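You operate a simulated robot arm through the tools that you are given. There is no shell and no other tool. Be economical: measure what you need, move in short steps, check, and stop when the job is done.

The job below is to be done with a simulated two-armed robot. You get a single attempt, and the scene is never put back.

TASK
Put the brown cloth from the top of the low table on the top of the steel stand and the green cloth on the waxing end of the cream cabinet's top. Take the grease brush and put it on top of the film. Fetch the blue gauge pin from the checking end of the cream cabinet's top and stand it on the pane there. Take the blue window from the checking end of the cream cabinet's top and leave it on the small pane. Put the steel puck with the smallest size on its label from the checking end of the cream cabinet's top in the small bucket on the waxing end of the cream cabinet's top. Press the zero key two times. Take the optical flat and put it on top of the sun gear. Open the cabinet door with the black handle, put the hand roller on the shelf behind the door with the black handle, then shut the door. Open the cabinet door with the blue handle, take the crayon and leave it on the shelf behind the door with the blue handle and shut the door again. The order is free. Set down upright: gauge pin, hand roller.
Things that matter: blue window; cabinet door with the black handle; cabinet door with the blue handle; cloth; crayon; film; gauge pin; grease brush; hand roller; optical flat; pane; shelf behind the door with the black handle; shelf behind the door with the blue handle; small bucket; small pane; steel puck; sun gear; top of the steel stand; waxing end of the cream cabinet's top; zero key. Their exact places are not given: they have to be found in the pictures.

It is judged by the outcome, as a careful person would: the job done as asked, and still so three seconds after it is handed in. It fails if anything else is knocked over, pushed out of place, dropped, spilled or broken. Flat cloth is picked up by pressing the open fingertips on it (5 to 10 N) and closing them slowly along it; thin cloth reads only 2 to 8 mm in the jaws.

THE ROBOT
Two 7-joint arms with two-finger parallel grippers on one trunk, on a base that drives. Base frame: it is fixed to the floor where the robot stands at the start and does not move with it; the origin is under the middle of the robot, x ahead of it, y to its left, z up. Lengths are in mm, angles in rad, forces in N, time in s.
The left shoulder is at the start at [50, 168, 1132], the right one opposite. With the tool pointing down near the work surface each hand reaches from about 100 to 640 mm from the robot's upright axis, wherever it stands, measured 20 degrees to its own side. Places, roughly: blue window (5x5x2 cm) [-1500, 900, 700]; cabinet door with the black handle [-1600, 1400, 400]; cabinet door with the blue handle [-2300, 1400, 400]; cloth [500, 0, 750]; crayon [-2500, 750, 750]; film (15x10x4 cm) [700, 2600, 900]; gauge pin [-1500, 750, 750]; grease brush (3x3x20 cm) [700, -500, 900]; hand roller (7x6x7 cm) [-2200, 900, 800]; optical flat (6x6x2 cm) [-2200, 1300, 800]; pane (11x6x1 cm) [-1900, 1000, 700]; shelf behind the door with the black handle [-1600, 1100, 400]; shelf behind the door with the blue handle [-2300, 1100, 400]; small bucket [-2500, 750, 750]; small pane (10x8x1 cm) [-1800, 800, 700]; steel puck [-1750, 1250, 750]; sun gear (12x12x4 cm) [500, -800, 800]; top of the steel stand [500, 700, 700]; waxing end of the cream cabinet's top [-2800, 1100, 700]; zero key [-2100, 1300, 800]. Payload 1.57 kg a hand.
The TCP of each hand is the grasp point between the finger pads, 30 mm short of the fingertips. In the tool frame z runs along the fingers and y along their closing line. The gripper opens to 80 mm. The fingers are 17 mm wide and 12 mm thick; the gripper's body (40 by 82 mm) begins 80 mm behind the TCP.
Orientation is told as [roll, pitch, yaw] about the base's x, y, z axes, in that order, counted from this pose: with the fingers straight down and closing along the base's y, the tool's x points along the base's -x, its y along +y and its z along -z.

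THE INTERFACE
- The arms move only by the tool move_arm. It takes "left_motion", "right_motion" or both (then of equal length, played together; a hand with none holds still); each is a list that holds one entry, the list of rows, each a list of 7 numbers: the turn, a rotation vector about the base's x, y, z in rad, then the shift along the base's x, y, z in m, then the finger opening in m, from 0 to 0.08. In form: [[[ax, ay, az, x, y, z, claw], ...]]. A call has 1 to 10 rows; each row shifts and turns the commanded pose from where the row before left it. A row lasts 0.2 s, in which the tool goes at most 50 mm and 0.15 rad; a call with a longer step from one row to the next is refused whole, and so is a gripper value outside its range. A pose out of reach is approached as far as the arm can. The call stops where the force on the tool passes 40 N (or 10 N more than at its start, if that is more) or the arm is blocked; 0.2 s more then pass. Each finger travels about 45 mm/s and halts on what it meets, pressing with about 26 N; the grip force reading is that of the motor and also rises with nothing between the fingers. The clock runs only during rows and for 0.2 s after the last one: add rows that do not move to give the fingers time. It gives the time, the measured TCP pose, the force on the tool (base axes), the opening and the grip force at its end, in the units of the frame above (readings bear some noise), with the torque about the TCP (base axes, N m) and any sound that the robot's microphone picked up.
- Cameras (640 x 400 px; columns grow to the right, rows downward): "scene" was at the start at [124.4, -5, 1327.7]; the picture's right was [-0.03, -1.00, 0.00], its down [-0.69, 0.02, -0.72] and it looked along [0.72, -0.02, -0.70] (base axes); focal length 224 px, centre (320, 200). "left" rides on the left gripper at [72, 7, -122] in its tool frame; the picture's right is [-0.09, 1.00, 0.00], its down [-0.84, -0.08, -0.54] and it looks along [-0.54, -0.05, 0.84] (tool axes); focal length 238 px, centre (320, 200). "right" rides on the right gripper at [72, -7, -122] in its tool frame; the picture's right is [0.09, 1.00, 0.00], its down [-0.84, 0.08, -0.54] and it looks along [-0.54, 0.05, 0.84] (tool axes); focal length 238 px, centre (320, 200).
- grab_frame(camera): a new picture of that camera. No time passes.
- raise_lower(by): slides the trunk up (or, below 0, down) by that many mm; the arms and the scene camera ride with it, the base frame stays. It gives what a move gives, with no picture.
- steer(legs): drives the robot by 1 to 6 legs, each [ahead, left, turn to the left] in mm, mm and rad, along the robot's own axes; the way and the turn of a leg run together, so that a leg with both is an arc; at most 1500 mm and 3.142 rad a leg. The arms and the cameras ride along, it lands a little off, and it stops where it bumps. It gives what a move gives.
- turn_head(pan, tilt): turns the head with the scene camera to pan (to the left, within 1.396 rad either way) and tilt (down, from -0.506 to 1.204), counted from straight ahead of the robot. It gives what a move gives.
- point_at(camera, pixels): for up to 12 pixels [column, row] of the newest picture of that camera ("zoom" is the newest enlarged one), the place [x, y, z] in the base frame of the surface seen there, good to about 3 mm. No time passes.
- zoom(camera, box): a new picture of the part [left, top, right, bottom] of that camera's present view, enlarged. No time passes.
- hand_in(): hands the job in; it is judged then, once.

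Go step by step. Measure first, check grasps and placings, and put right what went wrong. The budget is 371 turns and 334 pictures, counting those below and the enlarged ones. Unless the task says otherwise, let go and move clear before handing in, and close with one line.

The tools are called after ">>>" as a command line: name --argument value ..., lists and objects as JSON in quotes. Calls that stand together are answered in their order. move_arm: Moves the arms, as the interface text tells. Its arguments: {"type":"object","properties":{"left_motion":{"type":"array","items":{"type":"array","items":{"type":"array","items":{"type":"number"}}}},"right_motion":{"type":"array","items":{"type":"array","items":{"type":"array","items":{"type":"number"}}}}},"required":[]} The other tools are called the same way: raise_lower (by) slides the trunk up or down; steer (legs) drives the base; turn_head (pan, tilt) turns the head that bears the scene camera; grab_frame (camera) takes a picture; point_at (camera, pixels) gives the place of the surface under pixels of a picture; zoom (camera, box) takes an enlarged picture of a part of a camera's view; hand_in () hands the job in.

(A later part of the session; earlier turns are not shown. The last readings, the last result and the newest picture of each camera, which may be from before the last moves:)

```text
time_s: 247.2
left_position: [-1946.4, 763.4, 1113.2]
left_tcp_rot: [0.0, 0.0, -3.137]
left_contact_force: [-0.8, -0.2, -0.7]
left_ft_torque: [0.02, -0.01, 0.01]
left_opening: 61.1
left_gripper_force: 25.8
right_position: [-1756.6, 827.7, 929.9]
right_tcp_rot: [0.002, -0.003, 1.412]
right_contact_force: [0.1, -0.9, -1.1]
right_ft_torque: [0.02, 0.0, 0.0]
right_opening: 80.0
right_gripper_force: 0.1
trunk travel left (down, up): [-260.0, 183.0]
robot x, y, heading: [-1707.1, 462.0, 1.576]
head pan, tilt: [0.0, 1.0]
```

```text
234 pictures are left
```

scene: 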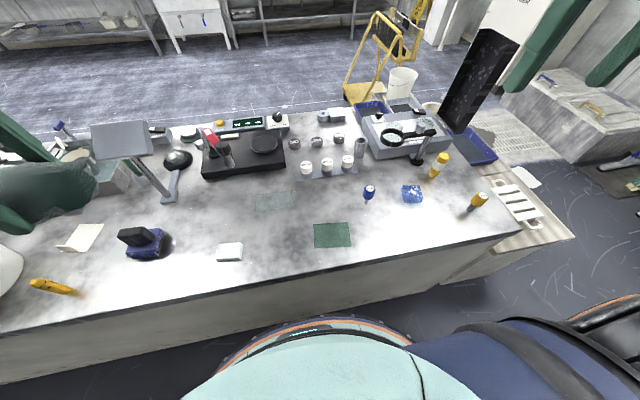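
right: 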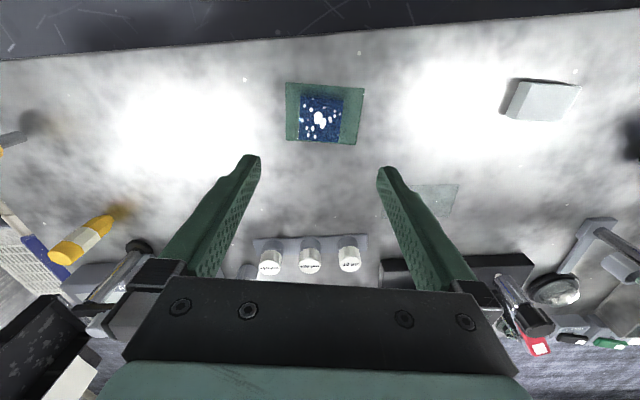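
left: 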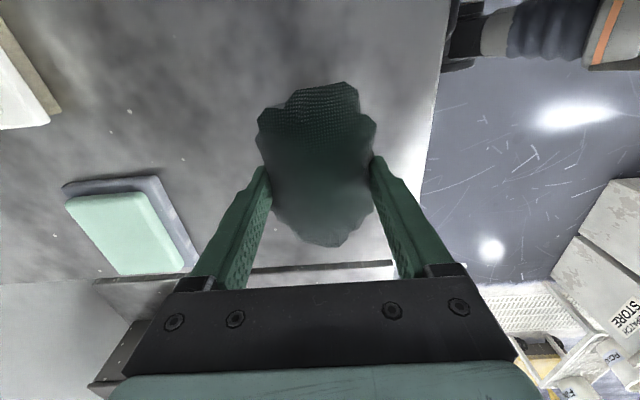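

Blue window lies on the small pane. Next the green cloth at the waxing end: raise the right hand and drive west.

>>> move_arm --right_motion '[[[0, 0, 0.04, 0.02, -0.02, 0.04, 0.08], [0, 0, 0.04, 0.02, -0.02, 0.04, 0.08], [0, 0, 0.04, 0.02, -0.02, 0.04, 0.08], [0, 0, 0.04, 0.02, -0.02, 0.04, 0.08], [0, 0, 0, 0, 0, 0, 0.08]]]'

>>> steer --legs '[[-80, 0, 0], [0, 900, 0]]'

>>> turn_head --pan 0.15 --tilt 0.85

>>> grab_frame --camera "scene"

```text
time_s: 248.4
left_position: [-1948.5, 763.5, 1113.6]
left_tcp_rot: [0.0, -0.001, -3.138]
left_contact_force: [-0.6, 0.8, -0.9]
left_ft_torque: [0.01, 0.02, -0.02]
left_opening: 61.2
left_gripper_force: 25.8
right_position: [-1676.4, 749.3, 1089.7]
right_tcp_rot: [0.002, -0.001, 1.573]
right_contact_force: [0.1, 0.0, -0.1]
right_ft_torque: [0.04, -0.03, 0.02]
right_opening: 80.0
right_gripper_force: 0.0
trunk travel left (down, up): [-260.0, 183.0]
robot x, y, heading: [-1709.2, 464.2, 1.578]
head pan, tilt: [0.0, 1.0]
```

```text
time_s: 253.8
left_position: [-2852.1, 674.4, 1113.4]
left_tcp_rot: [-0.001, -0.001, -3.132]
left_contact_force: [-1.1, -0.5, 0.1]
left_ft_torque: [0.02, 0.01, 0.01]
left_opening: 61.1
left_gripper_force: 26.0
right_position: [-2581.5, 663.3, 1089.8]
right_tcp_rot: [0.0, -0.001, 1.579]
right_contact_force: [0.1, 0.2, -0.7]
right_ft_torque: [-0.01, -0.06, 0.01]
right_opening: 79.9
right_gripper_force: 0.1
trunk travel left (down, up): [-260.0, 183.0]
robot x, y, heading: [-2612.8, 372.3, 1.577]
head pan, tilt: [0.0, 1.0]
```

```text
time_s: 254.5
left_position: [-2852.5, 674.6, 1114.5]
left_tcp_rot: [0.001, 0.0, -3.131]
left_contact_force: [0.1, -0.1, -0.6]
left_ft_torque: [-0.04, -0.01, 0.0]
left_opening: 61.5
left_gripper_force: 26.0
right_position: [-2581.5, 662.3, 1089.8]
right_tcp_rot: [0.002, -0.002, 1.578]
right_contact_force: [-0.4, -0.6, 0.0]
right_ft_torque: [0.02, -0.02, 0.01]
right_opening: 79.9
right_gripper_force: 0.1
trunk travel left (down, up): [-260.0, 183.0]
robot x, y, heading: [-2610.2, 374.1, 1.575]
head pan, tilt: [0.15, 0.85]
```

```text
233 pictures are left
```

scene: 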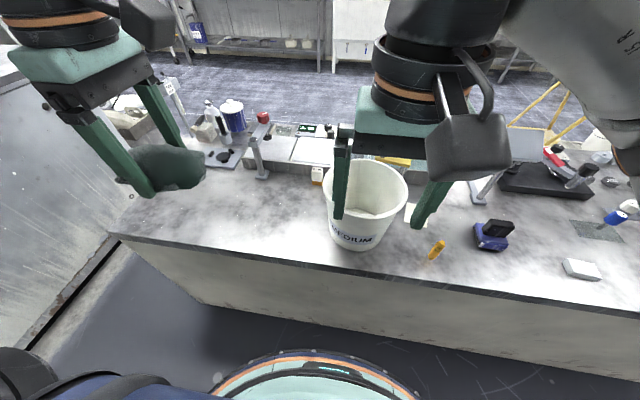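

>>> point_at --camera "scene" --pixels '[[240, 215], [200, 215], [290, 215], [240, 240], [260, 178], [355, 190], [360, 240], [325, 180], [300, 190], [437, 250], [492, 235], [120, 235]]'

```text
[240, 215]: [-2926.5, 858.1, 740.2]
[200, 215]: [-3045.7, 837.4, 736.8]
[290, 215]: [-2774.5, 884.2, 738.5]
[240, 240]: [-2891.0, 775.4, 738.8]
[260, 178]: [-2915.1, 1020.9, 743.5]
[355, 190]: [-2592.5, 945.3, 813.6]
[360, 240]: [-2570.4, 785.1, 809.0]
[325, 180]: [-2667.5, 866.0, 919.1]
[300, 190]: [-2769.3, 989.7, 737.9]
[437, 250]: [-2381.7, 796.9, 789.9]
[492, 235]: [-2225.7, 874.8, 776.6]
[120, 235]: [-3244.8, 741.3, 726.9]
```

Place the green cloth at (−2880, 870): move the left hand over and lower.

>>> move_arm --left_motion '[[[0, 0, 0, -0.007, 0.04, 0, 0.04], [0, 0, 0, -0.007, 0.04, 0, 0.04], [0, 0, 0, -0.007, 0.04, -0.01, 0.04], [0, 0, 0, -0.007, 0.04, -0.02, 0.04], [0, 0, 0, 0, 0.036, -0.03, 0.04], [0, 0, 0, 0, 0, -0.05, 0.04], [0, 0, 0, 0, 0, -0.05, 0.04], [0, 0, 0, 0, 0, -0.05, 0.04], [0, 0, 0, 0, 0, -0.05, 0.04], [0, 0, 0, 0, 0, -0.04, 0.04]]]'

>>> grab_frame --camera "scene"

```text
time_s: 256.7
left_position: [-2879.9, 872.3, 812.7]
left_tcp_rot: [0.0, 0.001, -3.131]
left_contact_force: [-0.5, -0.6, 0.2]
left_ft_torque: [0.02, -0.04, -0.01]
left_opening: 61.3
left_gripper_force: 26.1
right_position: [-2581.4, 663.3, 1088.9]
right_tcp_rot: [0.001, -0.002, 1.577]
right_contact_force: [0.0, -0.2, 1.0]
right_ft_torque: [0.0, 0.03, 0.02]
right_opening: 80.0
right_gripper_force: 0.1
trunk travel left (down, up): [-260.0, 183.0]
robot x, y, heading: [-2612.8, 375.8, 1.585]
head pan, tilt: [0.15, 0.85]
```

```text
232 pictures are left
```

scene: 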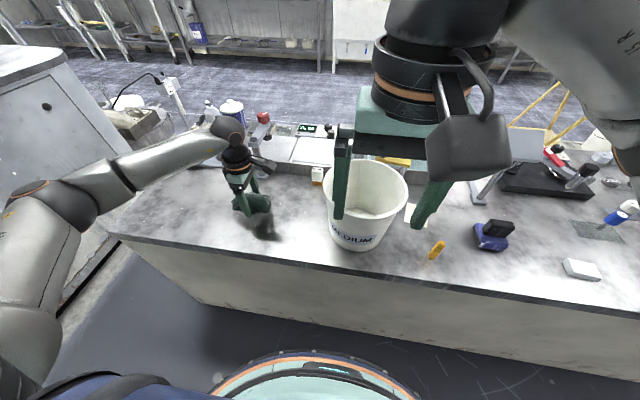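

>>> move_arm --left_motion '[[[0, 0, 0, 0, 0, -0.02, 0.04], [0, 0, 0, 0, 0, -0.015, 0.04], [0, 0, 0, 0, 0, -0.006, 0.04], [0, 0, 0, 0, 0, -0.002, 0.04], [0, 0, 0, 0, 0, 0, 0.04]]]'

```text
time_s: 257.9
left_position: [-2880.9, 871.8, 769.7]
left_tcp_rot: [-0.001, -0.001, -3.131]
left_contact_force: [0.5, -0.8, -0.7]
left_ft_torque: [-0.04, 0.01, 0.03]
left_opening: 61.1
left_gripper_force: 25.5
right_position: [-2582.2, 662.4, 1089.6]
right_tcp_rot: [0.003, -0.002, 1.578]
right_contact_force: [-0.6, -0.5, -0.3]
right_ft_torque: [-0.02, -0.06, 0.02]
right_opening: 80.0
right_gripper_force: 0.0
trunk travel left (down, up): [-260.0, 183.0]
robot x, y, heading: [-2610.7, 375.8, 1.583]
head pan, tilt: [0.15, 0.85]
```

>>> move_arm --left_motion '[[[0, 0, 0, 0, 0, -0.0015, 0.04], [0, 0, 0, 0, 0, 0, 0.064], [0, 0, 0, 0, 0, 0, 0.08], [0, 0, 0, 0, 0, 0, 0.08], [0, 0, 0, 0, 0, 0.03, 0.08], [0, 0, 0, 0, 0, 0.04, 0.08], [0, 0, 0, 0, 0, 0.04, 0.08], [0, 0, 0, 0, 0, 0.04, 0.08], [0, 0, 0, 0, 0, 0.04, 0.08], [0, 0, 0, 0, 0, 0.04, 0.08]]]'

>>> grab_frame --camera "left"

```text
time_s: 260.1
left_position: [-2881.3, 871.1, 1000.0]
left_tcp_rot: [0.0, 0.001, -3.131]
left_contact_force: [-0.9, 0.3, 0.1]
left_ft_torque: [-0.02, 0.02, -0.02]
left_opening: 80.3
left_gripper_force: 0.2
right_position: [-2581.1, 662.7, 1089.3]
right_tcp_rot: [0.001, -0.001, 1.578]
right_contact_force: [0.7, -0.4, 0.0]
right_ft_torque: [0.0, -0.01, -0.02]
right_opening: 79.9
right_gripper_force: 0.0
trunk travel left (down, up): [-260.0, 183.0]
robot x, y, heading: [-2611.2, 376.1, 1.582]
head pan, tilt: [0.15, 0.85]
```

```text
231 pictures are left
```

left: 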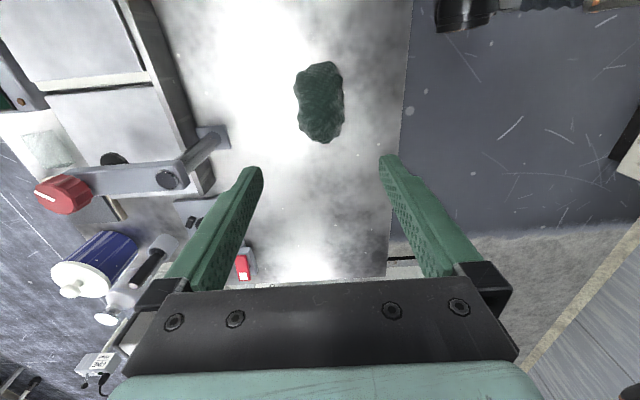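

Green cloth is down. Now the roller and crayon: retract the left hand, turn it to yaw 0 and drive east 290.

>>> move_arm --left_motion '[[[0, 0, -0.15, 0, -0.02, 0.02, 0.08], [0, 0, -0.15, 0, -0.02, 0.02, 0.08], [0, 0, -0.15, 0, -0.02, 0.02, 0.08], [0, 0, -0.15, 0, -0.02, 0.02, 0.08], [0, 0, -0.15, 0, -0.02, 0.02, 0.08], [0, 0, -0.15, 0, -0.02, 0.0, 0.08], [0, 0, -0.15, 0, -0.02, 0.0, 0.08], [0, 0, -0.15, 0, 0, 0.0, 0.08], [0, 0, -0.15, 0, 0, 0.0, 0.08], [0, 0, -0.15, 0, 0, 0.0, 0.08]]]'

>>> steer --legs '[[0, -290, 0], [70, 0, 0]]'

>>> turn_head --pan 0 --tilt 1.0

>>> grab_frame --camera "scene"

>>> grab_frame --camera "right"

```text
time_s: 262.3
left_position: [-2879.4, 731.6, 1100.0]
left_tcp_rot: [0.001, -0.001, 1.649]
left_contact_force: [-0.5, 0.6, -0.2]
left_ft_torque: [0.01, -0.04, 0.01]
left_opening: 80.1
left_gripper_force: 0.0
right_position: [-2581.9, 661.9, 1090.3]
right_tcp_rot: [0.002, -0.001, 1.578]
right_contact_force: [0.6, 0.0, 0.0]
right_ft_torque: [0.03, 0.01, 0.0]
right_opening: 79.9
right_gripper_force: 0.0
trunk travel left (down, up): [-260.0, 183.0]
robot x, y, heading: [-2610.8, 371.4, 1.584]
head pan, tilt: [0.15, 0.85]
```

```text
time_s: 264.9
left_position: [-2592.0, 803.6, 1099.2]
left_tcp_rot: [0.0, 0.001, 1.651]
left_contact_force: [-0.6, 0.1, -0.1]
left_ft_torque: [-0.03, 0.05, -0.04]
left_opening: 80.0
left_gripper_force: 0.0
right_position: [-2293.2, 734.7, 1088.2]
right_tcp_rot: [0.001, -0.002, 1.578]
right_contact_force: [0.6, -0.4, -0.3]
right_ft_torque: [-0.01, 0.03, 0.02]
right_opening: 79.9
right_gripper_force: 0.2
trunk travel left (down, up): [-260.0, 183.0]
robot x, y, heading: [-2318.5, 445.6, 1.582]
head pan, tilt: [0.15, 0.85]
```

```text
time_s: 265.6
left_position: [-2593.1, 803.7, 1099.8]
left_tcp_rot: [-0.001, 0.0, 1.653]
left_contact_force: [0.4, -0.2, -0.2]
left_ft_torque: [-0.01, 0.0, -0.04]
left_opening: 80.2
left_gripper_force: 0.1
right_position: [-2293.7, 733.9, 1090.1]
right_tcp_rot: [0.002, -0.001, 1.577]
right_contact_force: [-0.4, 0.8, 0.1]
right_ft_torque: [0.03, 0.04, 0.0]
right_opening: 79.8
right_gripper_force: 0.1
trunk travel left (down, up): [-260.0, 183.0]
robot x, y, heading: [-2320.9, 445.2, 1.581]
head pan, tilt: [0.0, 1.0]
```

```text
230 pictures are left
```

scene: 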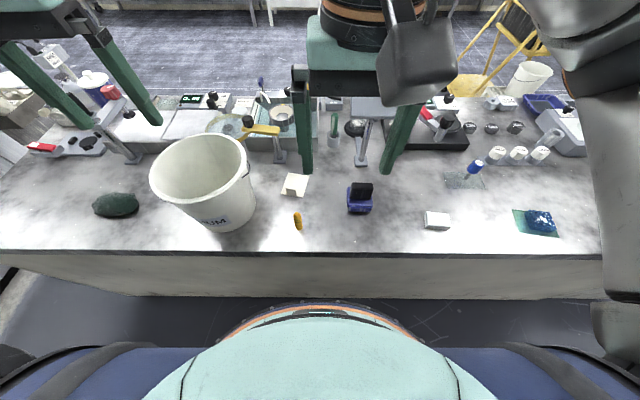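

```text
229 pictures are left
```

right: 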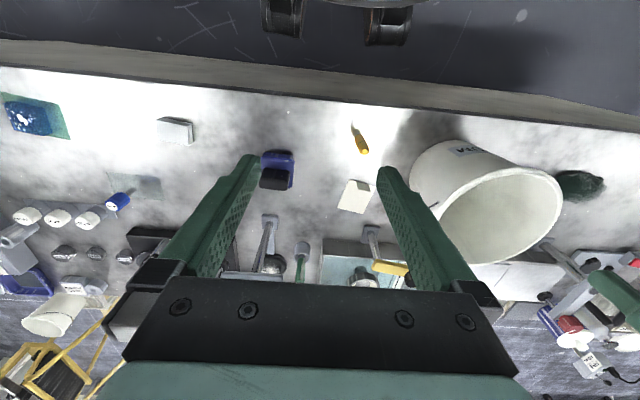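

>>> zoom --camera "scene" --box '[270, 160, 400, 240]'

>>> point_at --camera "scene" --pixels '[[298, 213], [298, 226], [361, 187], [361, 205], [349, 203], [372, 203], [294, 185], [361, 197]]'

>>> point_at --camera "right" --pixels '[[277, 155], [277, 178], [263, 160], [292, 165], [290, 185], [364, 151]]'

>>> zoom --camera "right" --box '[230, 100, 390, 220]'

```text
4.92 times, centred on (335, 200) of scene
```

zoom: 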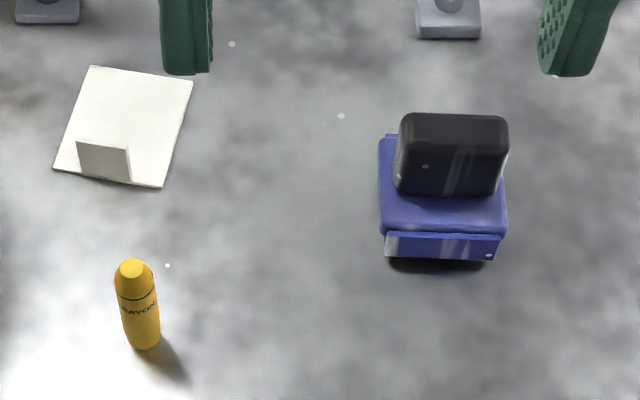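

```text
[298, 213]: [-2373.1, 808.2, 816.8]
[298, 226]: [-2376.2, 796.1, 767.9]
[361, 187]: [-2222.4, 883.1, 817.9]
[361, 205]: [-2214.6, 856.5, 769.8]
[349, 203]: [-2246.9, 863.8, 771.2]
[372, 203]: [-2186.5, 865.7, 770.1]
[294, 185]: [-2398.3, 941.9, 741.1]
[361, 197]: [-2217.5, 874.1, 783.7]
```

```text
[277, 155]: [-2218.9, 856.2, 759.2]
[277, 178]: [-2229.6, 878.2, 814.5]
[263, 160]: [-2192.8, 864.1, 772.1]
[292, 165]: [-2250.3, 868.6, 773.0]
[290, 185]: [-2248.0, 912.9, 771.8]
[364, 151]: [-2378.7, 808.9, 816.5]
```

```text
3.33 times, centred on (310, 160) of right
```

zoom: 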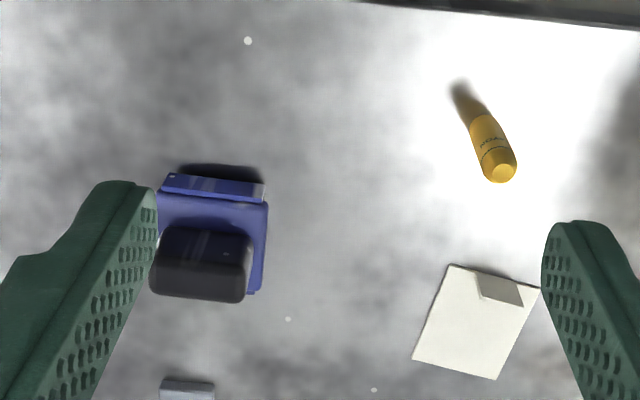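

Crayon stands at (−2376, 806), top 817; roller's black grip is centred (−2222, 880), z 772–818, ~50 mm wide in x. Check the lamp near it.

>>> point_at --camera "scene" --pixels '[[370, 112], [355, 118], [372, 104], [365, 140], [360, 162], [334, 125], [280, 160]]'

>>> zoom --camera "scene" --box '[240, 80, 440, 200]'

```text
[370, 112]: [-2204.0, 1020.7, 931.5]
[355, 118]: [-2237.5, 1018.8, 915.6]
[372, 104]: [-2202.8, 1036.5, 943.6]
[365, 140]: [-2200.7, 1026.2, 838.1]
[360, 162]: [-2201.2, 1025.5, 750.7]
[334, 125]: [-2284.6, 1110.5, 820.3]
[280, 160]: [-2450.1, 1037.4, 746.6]
```

```text
3.20 times, centred on (340, 140) of scene
```

zoom: 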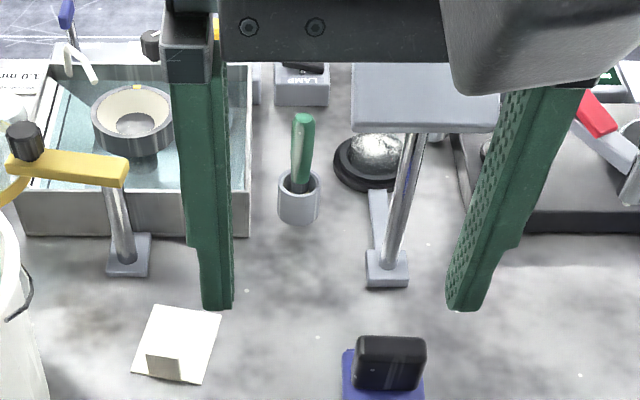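

Lamp clears by ~80 mm. Move the right hand above the roller grip.

>>> move_arm --right_motion '[[[0, 0, 0, 0.009, 0.018, -0.027, 0.08], [0, 0, 0, 0.009, 0.018, -0.027, 0.08], [0, 0, 0, 0.009, 0.018, -0.027, 0.08], [0, 0, 0, 0.009, 0.018, -0.027, 0.08], [0, 0, 0, 0.009, 0.018, -0.027, 0.08], [0, 0, 0, 0.009, 0.018, -0.027, 0.08], [0, 0, 0, 0.009, 0.018, -0.027, 0.08], [0, 0, 0, 0.009, 0.019, -0.027, 0.08]]]'

>>> grab_frame --camera "right"

```text
time_s: 267.4
left_position: [-2591.6, 803.3, 1098.9]
left_tcp_rot: [0.0, 0.0, 1.652]
left_contact_force: [0.0, -0.1, -0.7]
left_ft_torque: [-0.01, 0.0, -0.01]
left_opening: 80.0
left_gripper_force: 0.1
right_position: [-2221.8, 879.8, 872.6]
right_tcp_rot: [0.001, -0.004, 1.579]
right_contact_force: [0.6, 0.1, 0.0]
right_ft_torque: [0.0, -0.01, 0.01]
right_opening: 79.9
right_gripper_force: 0.1
trunk travel left (down, up): [-260.0, 183.0]
robot x, y, heading: [-2322.5, 448.9, 1.58]
head pan, tilt: [0.0, 1.0]
```

```text
225 pictures are left
```

right: 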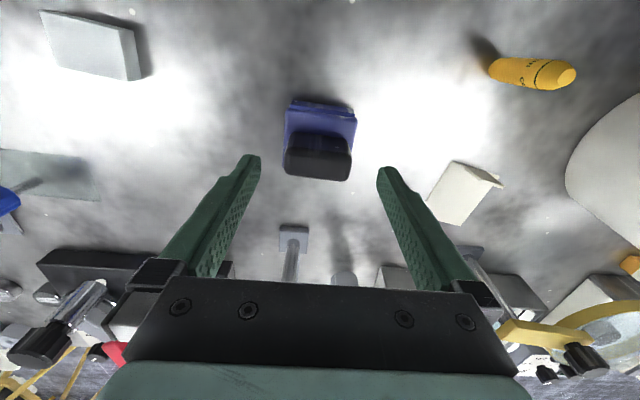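

>>> move_arm --right_motion '[[[0, 0, 0, 0, 0.004, -0.03, 0.08], [0, 0, 0, 0, 0, -0.02, 0.08], [0, 0, 0, 0, 0, -0.014, 0.08], [0, 0, 0, 0, 0, 0, 0.06], [0, 0, 0, 0, 0, 0, 0.045], [0, 0, 0, 0, 0, 0, 0.035], [0, 0, 0, 0, 0, 0, 0.03]]]'

>>> grab_frame --camera "right"

```text
time_s: 269.1
left_position: [-2591.1, 803.0, 1099.0]
left_tcp_rot: [0.002, 0.001, 1.652]
left_contact_force: [-0.1, -0.1, 0.0]
left_ft_torque: [0.0, 0.08, -0.01]
left_opening: 80.0
left_gripper_force: 0.0
right_position: [-2221.4, 884.7, 809.7]
right_tcp_rot: [0.002, -0.001, 1.577]
right_contact_force: [0.1, 1.2, -0.8]
right_ft_torque: [0.08, -0.02, 0.01]
right_opening: 56.2
right_gripper_force: 26.0
trunk travel left (down, up): [-260.0, 183.0]
robot x, y, heading: [-2320.9, 447.0, 1.577]
head pan, tilt: [0.0, 1.0]
```

```text
224 pictures are left
```

right: 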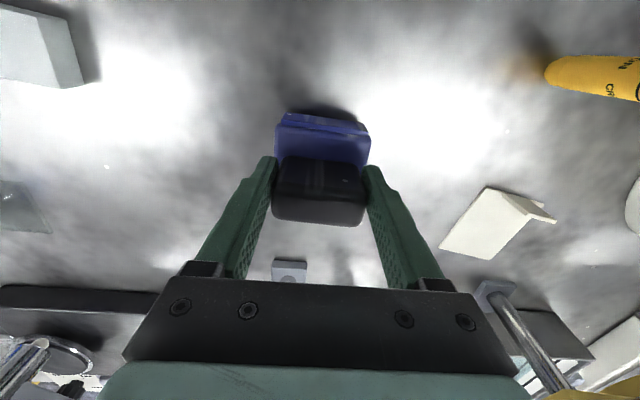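

The roller is gripped on the table, but for the cabinet shelf I'll need a forward-tilted hand. Release, rise, back the base 110 mm and test a tilted pose.

>>> move_arm --right_motion '[[[0, 0, 0, 0, 0, 0, 0.058], [0, 0, 0, 0, 0, 0, 0.07], [0, 0, 0, 0, 0, 0, 0.08], [0, 0, 0, 0, 0, 0.03, 0.08], [0, 0, 0, 0, 0, 0.04, 0.08], [0, 0, 0, 0, -0.03, 0.03, 0.08]]]'

>>> steer --legs '[[-110, 0, 0]]'

>>> move_arm --right_motion '[[[0.13, 0, 0, 0, 0.01, 0, 0.08], [0.13, 0, 0, 0, 0.01, 0, 0.08], [0.13, 0, 0, 0, 0.01, 0, 0.08], [0.13, 0, 0, 0, 0, 0, 0.08], [0.13, 0, 0, 0, 0, 0, 0.08], [0.13, 0, 0, 0, 0, 0, 0.08], [0.13, 0, 0, 0, 0, 0, 0.08], [0.13, 0, 0, 0, 0, 0, 0.08]]]'

```text
time_s: 270.4
left_position: [-2592.4, 802.8, 1099.3]
left_tcp_rot: [0.001, 0.001, 1.652]
left_contact_force: [0.2, 0.0, 1.3]
left_ft_torque: [-0.02, 0.01, 0.02]
left_opening: 79.8
left_gripper_force: 0.1
right_position: [-2220.4, 853.5, 910.8]
right_tcp_rot: [0.002, 0.0, 1.577]
right_contact_force: [0.2, 0.1, 0.9]
right_ft_torque: [-0.04, 0.0, -0.01]
right_opening: 80.0
right_gripper_force: 0.0
trunk travel left (down, up): [-260.0, 183.0]
robot x, y, heading: [-2325.3, 445.7, 1.576]
head pan, tilt: [0.0, 1.0]
```

```text
time_s: 271.6
left_position: [-2590.5, 694.1, 1099.8]
left_tcp_rot: [0.0, -0.002, 1.65]
left_contact_force: [-0.2, -1.1, 0.6]
left_ft_torque: [-0.03, 0.0, -0.01]
left_opening: 79.9
left_gripper_force: 0.0
right_position: [-2220.3, 743.6, 910.6]
right_tcp_rot: [0.002, -0.004, 1.576]
right_contact_force: [0.1, 0.2, -0.1]
right_ft_torque: [0.03, -0.02, 0.01]
right_opening: 79.9
right_gripper_force: 0.1
trunk travel left (down, up): [-260.0, 183.0]
robot x, y, heading: [-2320.2, 335.1, 1.58]
head pan, tilt: [0.0, 1.0]
```

```text
time_s: 273.4
left_position: [-2590.6, 692.8, 1098.4]
left_tcp_rot: [0.001, -0.001, 1.651]
left_contact_force: [0.0, 0.1, -0.6]
left_ft_torque: [-0.03, 0.03, 0.0]
left_opening: 79.7
left_gripper_force: 0.1
right_position: [-2220.2, 775.1, 910.8]
right_tcp_rot: [-0.005, -1.045, 1.581]
right_contact_force: [-0.5, -0.8, 0.0]
right_ft_torque: [0.02, 0.01, -0.01]
right_opening: 80.1
right_gripper_force: 0.0
trunk travel left (down, up): [-260.0, 183.0]
robot x, y, heading: [-2317.0, 337.3, 1.581]
head pan, tilt: [0.0, 1.0]
```

Pitch −1.045 reached. Approach the roller grip along the tilt.

>>> move_arm --right_motion '[[[0, 0, 0, -0.001, 0.027, -0.028, 0.08], [0, 0, 0, 0, 0.027, -0.028, 0.08], [0, 0, 0, 0, 0.025, -0.025, 0.08], [0, 0, 0, 0, 0.02, -0.018, 0.08]]]'

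>>> grab_frame --camera "right"

>>> zoom --camera "scene" --box '[300, 80, 460, 220]'

```text
time_s: 274.4
left_position: [-2590.9, 693.3, 1098.8]
left_tcp_rot: [0.0, -0.001, 1.652]
left_contact_force: [-0.5, 0.1, 0.9]
left_ft_torque: [0.01, -0.02, 0.01]
left_opening: 80.2
left_gripper_force: 0.1
right_position: [-2221.4, 872.4, 809.4]
right_tcp_rot: [-0.006, -1.041, 1.582]
right_contact_force: [-0.1, 0.4, 0.3]
right_ft_torque: [0.03, 0.03, -0.01]
right_opening: 79.9
right_gripper_force: 0.0
trunk travel left (down, up): [-260.0, 183.0]
robot x, y, heading: [-2322.5, 338.0, 1.576]
head pan, tilt: [0.0, 1.0]
```

```text
223 pictures are left
```

right: 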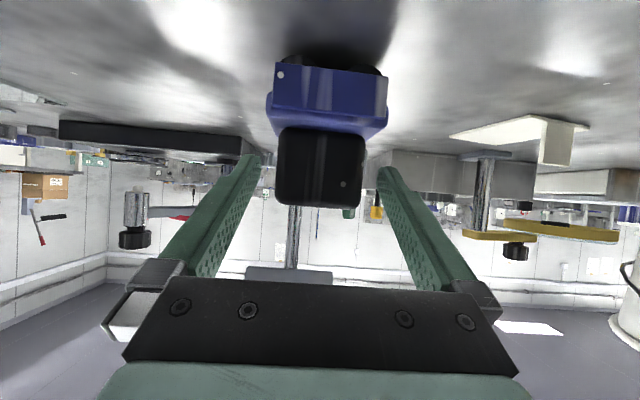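

```text
2.86 times, centred on (380, 150) of scene
```

zoom: 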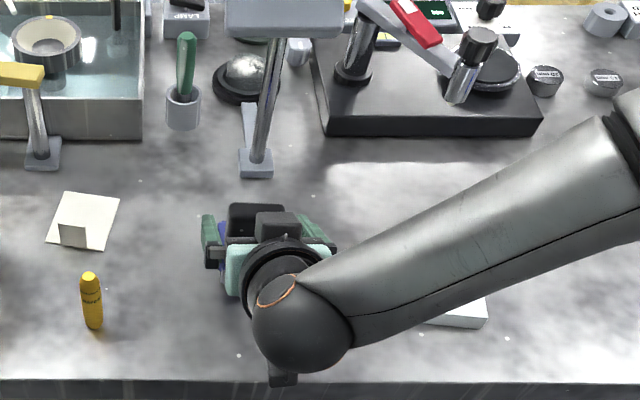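

Good pose. Adjust 10 mm down/forward and close.

>>> move_arm --right_motion '[[[0, 0, 0, 0, 0.006, -0.005, 0.08], [0, 0, 0, 0, 0.006, -0.005, 0.08], [0, 0, 0, 0, 0, 0, 0.065], [0, 0, 0, 0, 0, 0, 0.05], [0, 0, 0, 0, 0, 0, 0.04], [0, 0, 0, 0, 0, 0, 0.035], [0, 0, 0, 0, 0, 0, 0.03]]]'

>>> grab_frame --camera "right"

```text
time_s: 276.0
left_position: [-2590.6, 694.2, 1098.7]
left_tcp_rot: [0.0, 0.001, 1.653]
left_contact_force: [-0.3, 0.1, 1.4]
left_ft_torque: [0.0, 0.01, -0.03]
left_opening: 80.0
left_gripper_force: 0.1
right_position: [-2221.2, 884.5, 801.0]
right_tcp_rot: [-0.008, -1.042, 1.584]
right_contact_force: [-1.1, 0.9, -0.6]
right_ft_torque: [0.14, -0.03, -0.03]
right_opening: 56.5
right_gripper_force: 26.1
trunk travel left (down, up): [-260.0, 183.0]
robot x, y, heading: [-2319.2, 338.6, 1.58]
head pan, tilt: [0.0, 1.0]
```

```text
221 pictures are left
```

right: 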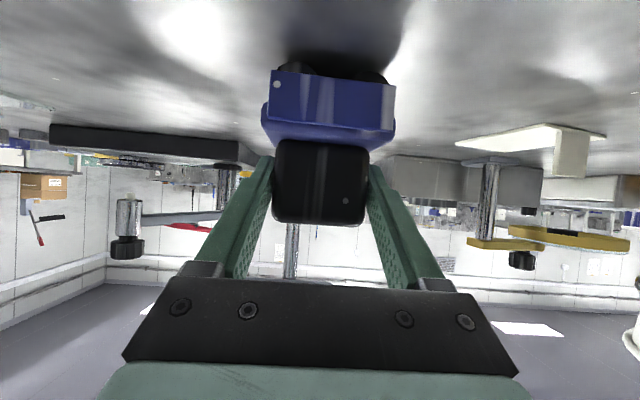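

Roller held (56 mm). Lift 100 mm, and turn the left hand to the same tilt, moving it toward the crayon.

>>> move_arm --right_motion '[[[0, 0, 0, 0, 0, 0.02, 0.03], [0, 0, 0, 0, 0, 0.03, 0.03], [0, 0, 0, 0, 0, 0.03, 0.03], [0, 0, 0, 0.02, -0.02, 0.03, 0.03], [0, 0, 0, 0.03, -0.02, 0.02, 0.03], [0, 0, 0, 0.03, -0.02, 0, 0.03], [0, 0, 0, 0, 0, 0, 0.03], [0, 0, 0, 0, 0, 0, 0.03], [0, 0, 0, 0, 0, 0, 0.03], [0, 0, 0, 0, 0, 0, 0.03]]]' --left_motion '[[[0.13, 0, -0.04, 0.02, 0, -0.01, 0.08], [0.13, 0, -0.04, 0.02, 0, -0.01, 0.08], [0.13, 0, 0, 0.02, 0, -0.01, 0.08], [0.13, 0, 0, 0.02, 0, -0.01, 0.08], [0.13, 0, 0, 0.02, 0, -0.02, 0.06], [0.13, 0, 0, 0.02, 0, -0.02, 0.06], [0.13, 0, 0, 0.02, 0, -0.02, 0.06], [0.13, 0, 0, 0.02, 0, -0.02, 0.06], [0, 0, 0, 0.03, 0, -0.02, 0.06], [0, 0, 0, 0.024, 0, -0.02, 0.06]]]'

>>> grab_frame --camera "scene"

>>> grab_frame --camera "left"

```text
time_s: 278.2
left_position: [-2353.9, 730.3, 952.2]
left_tcp_rot: [-0.011, -1.042, 1.572]
left_contact_force: [0.0, 0.5, -0.2]
left_ft_torque: [0.0, 0.0, -0.01]
left_opening: 60.2
left_gripper_force: 0.0
left hand out of reach, approached as far as the arm can: row 6, 7, 8
right_position: [-2140.6, 824.7, 931.4]
right_tcp_rot: [-0.006, -1.042, 1.581]
right_contact_force: [1.4, 0.5, -3.2]
right_ft_torque: [-0.02, 0.0, 0.0]
right_opening: 56.1
right_gripper_force: 26.1
trunk travel left (down, up): [-260.0, 183.0]
robot x, y, heading: [-2321.7, 335.3, 1.579]
head pan, tilt: [0.0, 1.0]
```

```text
220 pictures are left
```

scene: 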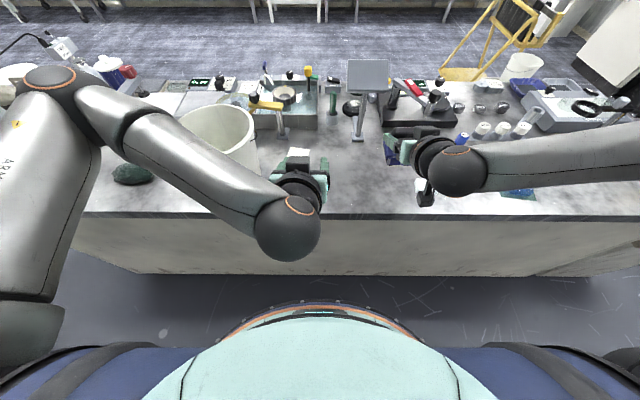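

```text
219 pictures are left
```

left: 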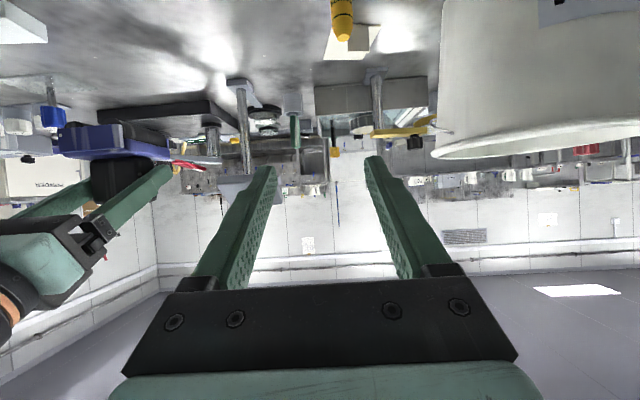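

>>> point_at --camera "scene" --pixels '[[170, 150], [210, 175], [250, 190], [110, 110], [60, 80], [215, 110], [240, 150], [190, 115], [285, 240], [300, 155]]'

```text
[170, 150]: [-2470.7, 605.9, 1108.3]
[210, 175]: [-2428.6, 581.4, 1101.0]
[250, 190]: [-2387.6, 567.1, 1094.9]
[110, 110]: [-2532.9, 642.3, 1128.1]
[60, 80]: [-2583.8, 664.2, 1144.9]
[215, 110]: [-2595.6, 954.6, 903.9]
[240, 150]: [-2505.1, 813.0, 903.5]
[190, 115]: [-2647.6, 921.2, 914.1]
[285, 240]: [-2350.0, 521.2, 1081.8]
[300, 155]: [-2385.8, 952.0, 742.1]
```

Elbow stays above the bucket rim (904). Pre-approach the crayon.

>>> move_arm --left_motion '[[[0, 0, 0, -0.011, 0.0, -0.03, 0.06], [0, 0, 0, -0.011, 0.0, -0.03, 0.06], [0, 0, 0, 0, 0, -0.03, 0.06], [0, 0, 0, 0, 0, -0.03, 0.06], [0, 0, 0, 0, 0, 0, 0.05]]]'

>>> grab_frame --camera "left"

>>> grab_frame --camera "scene"

```text
time_s: 279.4
left_position: [-2376.7, 729.9, 833.6]
left_tcp_rot: [-0.013, -1.04, 1.572]
left_contact_force: [0.3, -0.5, 0.4]
left_ft_torque: [0.0, -0.02, -0.01]
left_opening: 49.8
left_gripper_force: 0.1
right_position: [-2141.5, 824.2, 932.3]
right_tcp_rot: [-0.008, -1.041, 1.582]
right_contact_force: [-0.2, -0.4, -2.8]
right_ft_torque: [-0.02, 0.03, 0.01]
right_opening: 56.0
right_gripper_force: 25.8
trunk travel left (down, up): [-260.0, 183.0]
robot x, y, heading: [-2324.5, 336.1, 1.58]
head pan, tilt: [0.0, 1.0]
```

```text
218 pictures are left
```

left: 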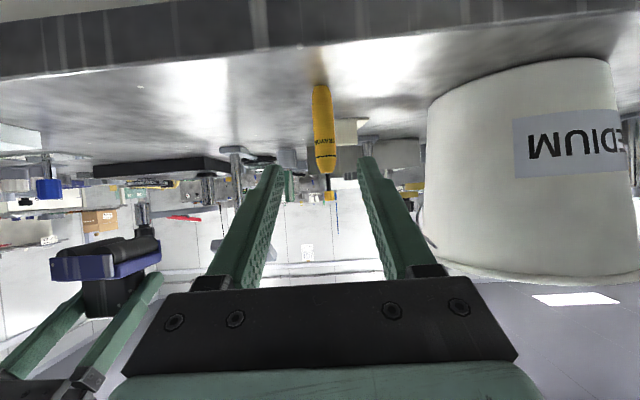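

```text
217 pictures are left
```

scene: 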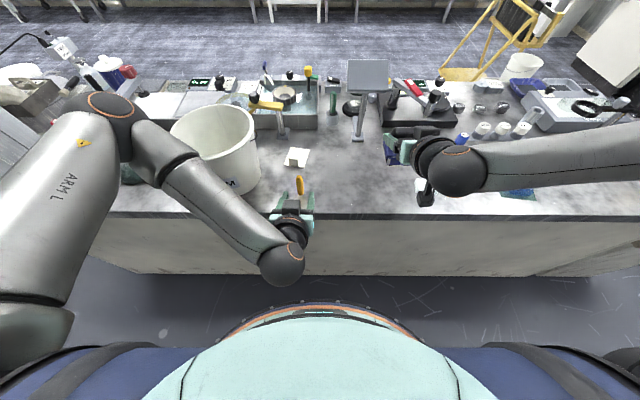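

>>> move_arm --left_motion '[[[0, 0, 0, -0.002, 0.02, -0.012, 0.05], [0, 0, 0, -0.001, 0.02, -0.012, 0.05], [0, 0, 0, 0, 0.02, -0.012, 0.05], [0, 0, 0, 0, 0.014, -0.006, 0.05]]]'

>>> grab_frame --camera "left"

```text
time_s: 280.4
left_position: [-2380.2, 805.2, 790.5]
left_tcp_rot: [-0.01, -1.04, 1.57]
left_contact_force: [-0.4, -0.2, 0.1]
left_ft_torque: [0.0, -0.01, 0.02]
left_opening: 50.2
left_gripper_force: 0.0
right_position: [-2141.7, 824.9, 931.9]
right_tcp_rot: [-0.008, -1.042, 1.581]
right_contact_force: [-0.1, 0.9, -3.5]
right_ft_torque: [0.0, -0.02, -0.01]
right_opening: 55.8
right_gripper_force: 25.6
trunk travel left (down, up): [-260.0, 183.0]
robot x, y, heading: [-2321.5, 335.0, 1.578]
head pan, tilt: [0.0, 1.0]
```

```text
216 pictures are left
```

left: 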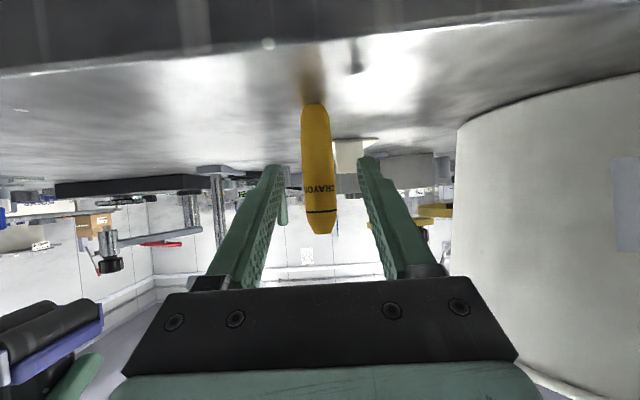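

Crayon is between the fingers; close and lift.

>>> move_arm --left_motion '[[[0, 0, 0, 0, 0, 0, 0.04], [0, 0, 0, 0, 0, 0, 0.03], [0, 0, 0, 0, 0, 0, 0.02], [0, 0, 0, 0, 0, 0, 0.01], [0, 0, 0, 0, 0, 0, 0.005], [0, 0, 0, 0, 0, 0, 0.005], [0, 0, 0, 0, 0, 0.01, 0.005], [0, 0, 0, 0, 0, 0.03, 0.005], [0, 0, 0, 0, -0.01, 0.03, 0.005], [0, 0, 0, 0, -0.02, 0.03, 0.005]]]'

>>> grab_frame --camera "left"

```text
time_s: 282.6
left_position: [-2379.9, 774.7, 890.5]
left_tcp_rot: [-0.01, -1.04, 1.572]
left_contact_force: [0.3, 0.7, -0.2]
left_ft_torque: [0.03, 0.0, 0.0]
left_opening: 17.1
left_gripper_force: 26.1
right_position: [-2140.5, 824.6, 931.9]
right_tcp_rot: [-0.009, -1.041, 1.58]
right_contact_force: [0.5, -0.5, -3.4]
right_ft_torque: [-0.01, -0.01, -0.01]
right_opening: 55.9
right_gripper_force: 26.3
trunk travel left (down, up): [-260.0, 183.0]
robot x, y, heading: [-2321.2, 337.2, 1.579]
head pan, tilt: [0.0, 1.0]
```

```text
215 pictures are left
```

left: 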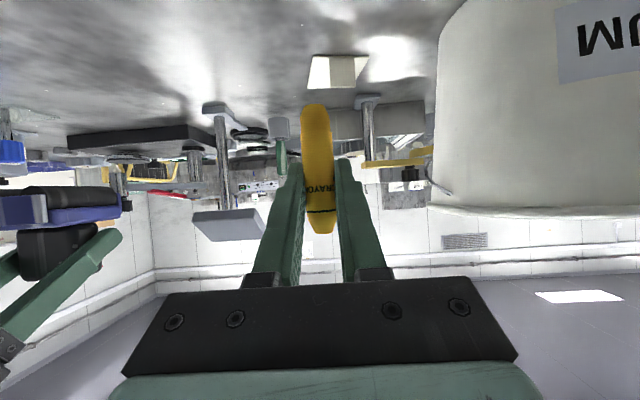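

Both items are held. Drive back around the east end to the north side.

>>> steer --legs '[[-170, 0, 0], [0, -1500, 0], [0, -560, 0], [1500, 0, 0], [1150, 0, 0], [0, 0, 1.57]]'

>>> turn_head --pan 0.4 --tilt 0.6

>>> grab_frame --camera "scene"

```text
time_s: 310.2
left_position: [-739.4, 2776.3, 889.8]
left_tcp_rot: [-0.01, -1.041, -3.131]
left_contact_force: [0.7, -0.2, 0.2]
left_ft_torque: [0.01, 0.02, 0.01]
left_opening: 17.1
left_gripper_force: 26.3
right_position: [-792.7, 3013.0, 931.5]
right_tcp_rot: [-0.009, -1.041, -3.121]
right_contact_force: [-0.1, -0.3, -3.4]
right_ft_torque: [-0.03, -0.04, 0.02]
right_opening: 55.6
right_gripper_force: 26.2
trunk travel left (down, up): [-260.0, 183.0]
robot x, y, heading: [-300.6, 2840.6, -3.125]
head pan, tilt: [0.0, 1.0]
```

```text
time_s: 311.1
left_position: [-739.2, 2775.4, 892.2]
left_tcp_rot: [-0.011, -1.041, -3.13]
left_contact_force: [-0.1, -0.4, 0.4]
left_ft_torque: [0.01, -0.01, 0.02]
left_opening: 16.9
left_gripper_force: 25.9
right_position: [-791.7, 3013.0, 931.4]
right_tcp_rot: [-0.009, -1.041, -3.121]
right_contact_force: [-0.2, 0.1, -3.2]
right_ft_torque: [0.0, 0.01, 0.0]
right_opening: 55.6
right_gripper_force: 25.9
trunk travel left (down, up): [-260.0, 183.0]
robot x, y, heading: [-299.2, 2835.2, -3.121]
head pan, tilt: [0.4, 0.6]
```

```text
214 pictures are left
```

scene: 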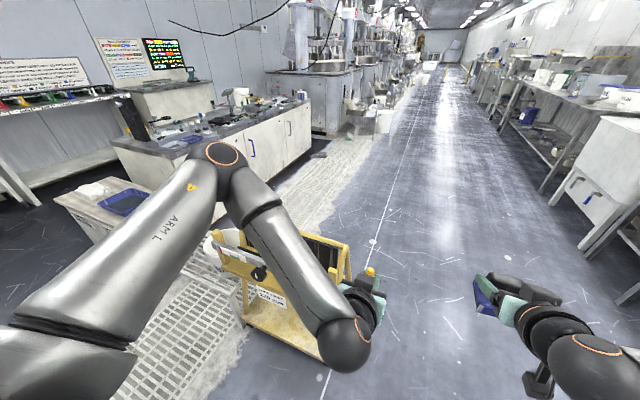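

>>> steer --legs '[[0, -280, 0], [1350, 0, 0], [0, 800, 0], [0, 0, 1.555]]'

>>> turn_head --pan 0.0 --tilt 0.6

>>> grab_frame --camera "scene"

```text
time_s: 327.2
left_position: [-1583.8, 1839.3, 890.8]
left_tcp_rot: [-0.012, -1.041, -1.557]
left_contact_force: [-0.1, -0.1, -0.4]
left_ft_torque: [0.02, 0.02, -0.03]
left_opening: 16.9
left_gripper_force: 26.1
right_position: [-1820.9, 1785.6, 931.3]
right_tcp_rot: [-0.009, -1.042, -1.547]
right_contact_force: [0.0, 0.0, -3.5]
right_ft_torque: [0.0, 0.0, -0.02]
right_opening: 55.7
right_gripper_force: 26.2
trunk travel left (down, up): [-260.0, 183.0]
robot x, y, heading: [-1645.1, 2275.2, -1.55]
head pan, tilt: [0.4, 0.6]
```

```text
time_s: 328.1
left_position: [-1583.3, 1839.4, 890.7]
left_tcp_rot: [-0.011, -1.038, -1.557]
left_contact_force: [-0.1, 0.3, -0.1]
left_ft_torque: [0.0, -0.02, -0.02]
left_opening: 17.2
left_gripper_force: 26.2
right_position: [-1822.5, 1787.0, 931.1]
right_tcp_rot: [-0.009, -1.043, -1.546]
right_contact_force: [1.0, 0.2, -3.6]
right_ft_torque: [0.01, 0.04, 0.03]
right_opening: 55.7
right_gripper_force: 26.0
trunk travel left (down, up): [-260.0, 183.0]
robot x, y, heading: [-1647.2, 2272.3, -1.549]
head pan, tilt: [0.0, 0.6]
```

```text
213 pictures are left
```

scene: 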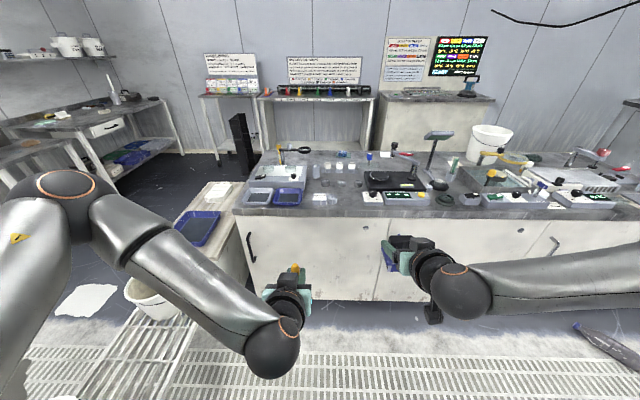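

>>> zoom --camera "scene" --box '[230, 140, 450, 300]'

>>> point_at --camera "scene" --pixels '[[250, 235], [250, 262], [252, 248], [242, 270], [378, 280], [376, 240], [375, 310], [245, 215], [365, 230], [550, 245]]'

```text
2.50 times, centred on (340, 220) of scene
```

zoom: 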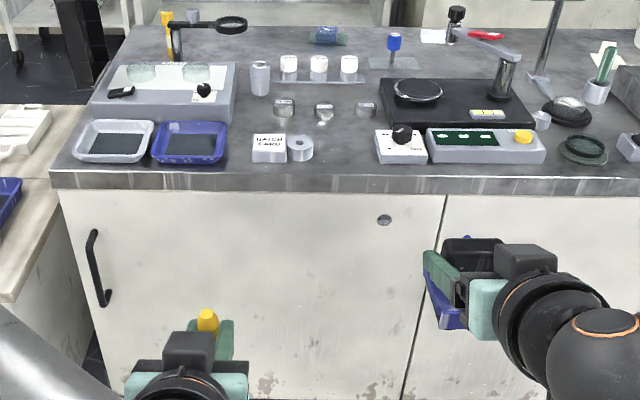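

```text
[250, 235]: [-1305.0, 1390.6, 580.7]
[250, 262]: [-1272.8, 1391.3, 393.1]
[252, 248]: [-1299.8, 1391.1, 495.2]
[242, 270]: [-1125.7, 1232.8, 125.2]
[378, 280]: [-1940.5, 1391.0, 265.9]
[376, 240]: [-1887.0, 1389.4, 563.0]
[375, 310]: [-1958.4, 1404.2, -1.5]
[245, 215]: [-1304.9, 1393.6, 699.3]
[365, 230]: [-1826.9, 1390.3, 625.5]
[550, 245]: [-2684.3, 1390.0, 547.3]
```

Handle bars are at x≈−1300 (z ~430–580), hinge side at x≈−1905. First set the crayon on the free spot of the top at (−1735,1330): raise/retract the right hand and drive in.

>>> move_arm --right_motion '[[[0, 0, 0, 0, 0.02, 0.03, 0.03], [0, 0, 0, 0, 0.02, 0.03, 0.03], [0, 0, 0, 0, 0.02, 0.03, 0.03], [0, 0, 0, 0, 0.02, 0.02, 0.03]]]'

>>> steer --legs '[[430, -150, 0]]'

>>> turn_head --pan 0.0 --tilt 0.9

>>> grab_frame --camera "scene"

>>> grab_frame --camera "left"

```text
time_s: 329.1
left_position: [-1583.7, 1839.6, 891.1]
left_tcp_rot: [-0.013, -1.041, -1.556]
left_contact_force: [-1.1, 0.5, 0.4]
left_ft_torque: [-0.03, 0.0, 0.01]
left_opening: 16.7
left_gripper_force: 25.7
right_position: [-1812.5, 1840.7, 1048.5]
right_tcp_rot: [-0.013, -1.038, -1.542]
right_contact_force: [0.7, -0.1, -3.6]
right_ft_torque: [0.01, 0.01, -0.02]
right_opening: 55.5
right_gripper_force: 25.5
right hand out of reach, approached as far as the arm can: row 3, 4
trunk travel left (down, up): [-260.0, 183.0]
robot x, y, heading: [-1649.3, 2275.8, -1.549]
head pan, tilt: [0.0, 0.6]
```

```text
time_s: 331.8
left_position: [-1723.5, 1406.8, 890.1]
left_tcp_rot: [-0.01, -1.041, -1.555]
left_contact_force: [-0.2, -0.9, -0.9]
left_ft_torque: [0.03, -0.01, -0.01]
left_opening: 17.2
left_gripper_force: 26.3
right_position: [-1951.9, 1407.4, 1048.7]
right_tcp_rot: [-0.009, -1.039, -1.546]
right_contact_force: [-0.8, 0.5, -3.6]
right_ft_torque: [0.05, -0.03, -0.01]
right_opening: 56.0
right_gripper_force: 26.3
trunk travel left (down, up): [-260.0, 183.0]
robot x, y, heading: [-1787.2, 1843.7, -1.545]
head pan, tilt: [0.0, 0.6]
```

```text
time_s: 332.6
left_position: [-1723.2, 1407.5, 890.4]
left_tcp_rot: [-0.011, -1.04, -1.556]
left_contact_force: [-0.2, 1.0, -1.0]
left_ft_torque: [0.0, 0.02, -0.01]
left_opening: 16.8
left_gripper_force: 26.1
right_position: [-1952.2, 1406.2, 1048.0]
right_tcp_rot: [-0.008, -1.04, -1.543]
right_contact_force: [-0.1, -0.3, -3.7]
right_ft_torque: [0.03, 0.02, -0.03]
right_opening: 55.7
right_gripper_force: 26.0
trunk travel left (down, up): [-260.0, 183.0]
robot x, y, heading: [-1784.7, 1845.1, -1.547]
head pan, tilt: [0.0, 0.901]
```

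```text
211 pictures are left
```

scene: 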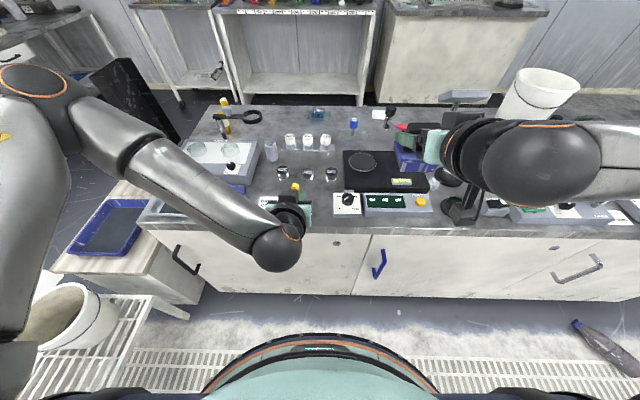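

```text
210 pictures are left
```

left: 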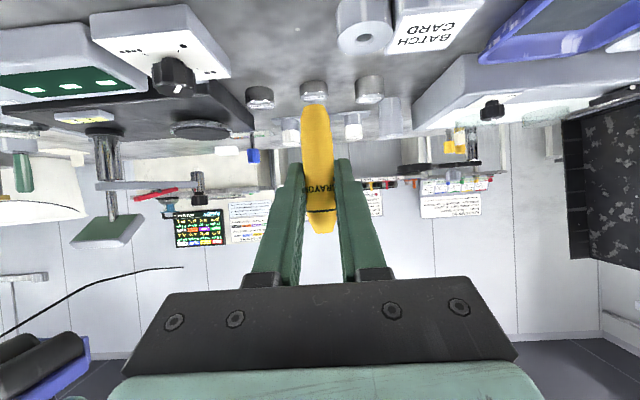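

>>> point_at --camera "left" --pixels '[[290, 40], [340, 40], [230, 70], [285, 20], [370, 40], [285, 65], [314, 92], [260, 95]]'

```text
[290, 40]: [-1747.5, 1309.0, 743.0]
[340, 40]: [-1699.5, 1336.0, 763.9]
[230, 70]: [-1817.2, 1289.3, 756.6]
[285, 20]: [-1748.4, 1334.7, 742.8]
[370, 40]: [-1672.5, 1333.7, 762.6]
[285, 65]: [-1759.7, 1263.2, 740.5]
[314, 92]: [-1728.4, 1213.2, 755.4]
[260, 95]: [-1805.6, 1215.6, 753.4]
```

Gap x −1699…−1815; stand the crayon at (−1757, 1312).

>>> move_arm --left_motion '[[[0, 0, 0, -0.017, -0.02, 0, 0.005], [0, 0, 0, -0.017, -0.02, 0, 0.005], [0, 0, 0, 0, -0.03, 0, 0.005], [0, 0, 0, 0, -0.026, -0.02, 0.005], [0, 0, 0, 0, 0, -0.03, 0.005], [0, 0, 0, 0, 0, -0.03, 0.005], [0, 0, 0, 0, 0, -0.012, 0.005], [0, 0, 0, 0, 0, 0, 0.005]]]'

>>> grab_frame --camera "left"

```text
time_s: 334.4
left_position: [-1757.6, 1310.9, 798.9]
left_tcp_rot: [-0.01, -1.038, -1.553]
left_contact_force: [-0.1, -1.7, -1.5]
left_ft_torque: [0.02, -0.01, 0.01]
left_opening: 16.8
left_gripper_force: 26.3
right_position: [-1952.0, 1407.1, 1048.3]
right_tcp_rot: [-0.008, -1.042, -1.545]
right_contact_force: [-0.6, 0.2, -3.3]
right_ft_torque: [0.05, 0.0, 0.01]
right_opening: 55.9
right_gripper_force: 26.1
trunk travel left (down, up): [-260.0, 183.0]
robot x, y, heading: [-1790.4, 1842.5, -1.544]
head pan, tilt: [0.0, 0.901]
```

```text
209 pictures are left
```

left: 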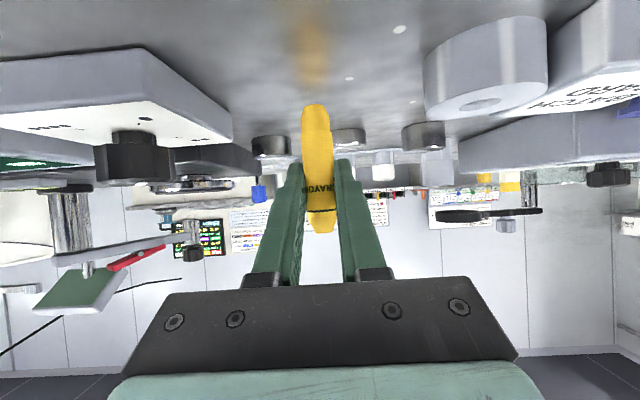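

Crayon bottom is a few mm above. Lower in small steps.

>>> move_arm --left_motion '[[[0, 0, 0, 0, 0, -0.002, 0.005], [0, 0, 0, 0, 0, -0.0015, 0.005], [0, 0, 0, 0, 0, -0.001, 0.005], [0, 0, 0, 0, 0, 0, 0.005]]]'

```text
time_s: 335.4
left_position: [-1757.9, 1310.5, 794.7]
left_tcp_rot: [-0.012, -1.04, -1.556]
left_contact_force: [0.5, -0.8, -1.3]
left_ft_torque: [0.02, -0.03, 0.0]
left_opening: 17.0
left_gripper_force: 26.2
right_position: [-1952.2, 1408.5, 1049.2]
right_tcp_rot: [-0.008, -1.04, -1.545]
right_contact_force: [0.3, -0.2, -3.7]
right_ft_torque: [0.05, -0.02, 0.0]
right_opening: 55.7
right_gripper_force: 26.1
trunk travel left (down, up): [-260.0, 183.0]
robot x, y, heading: [-1788.4, 1843.3, -1.547]
head pan, tilt: [0.0, 0.901]
```

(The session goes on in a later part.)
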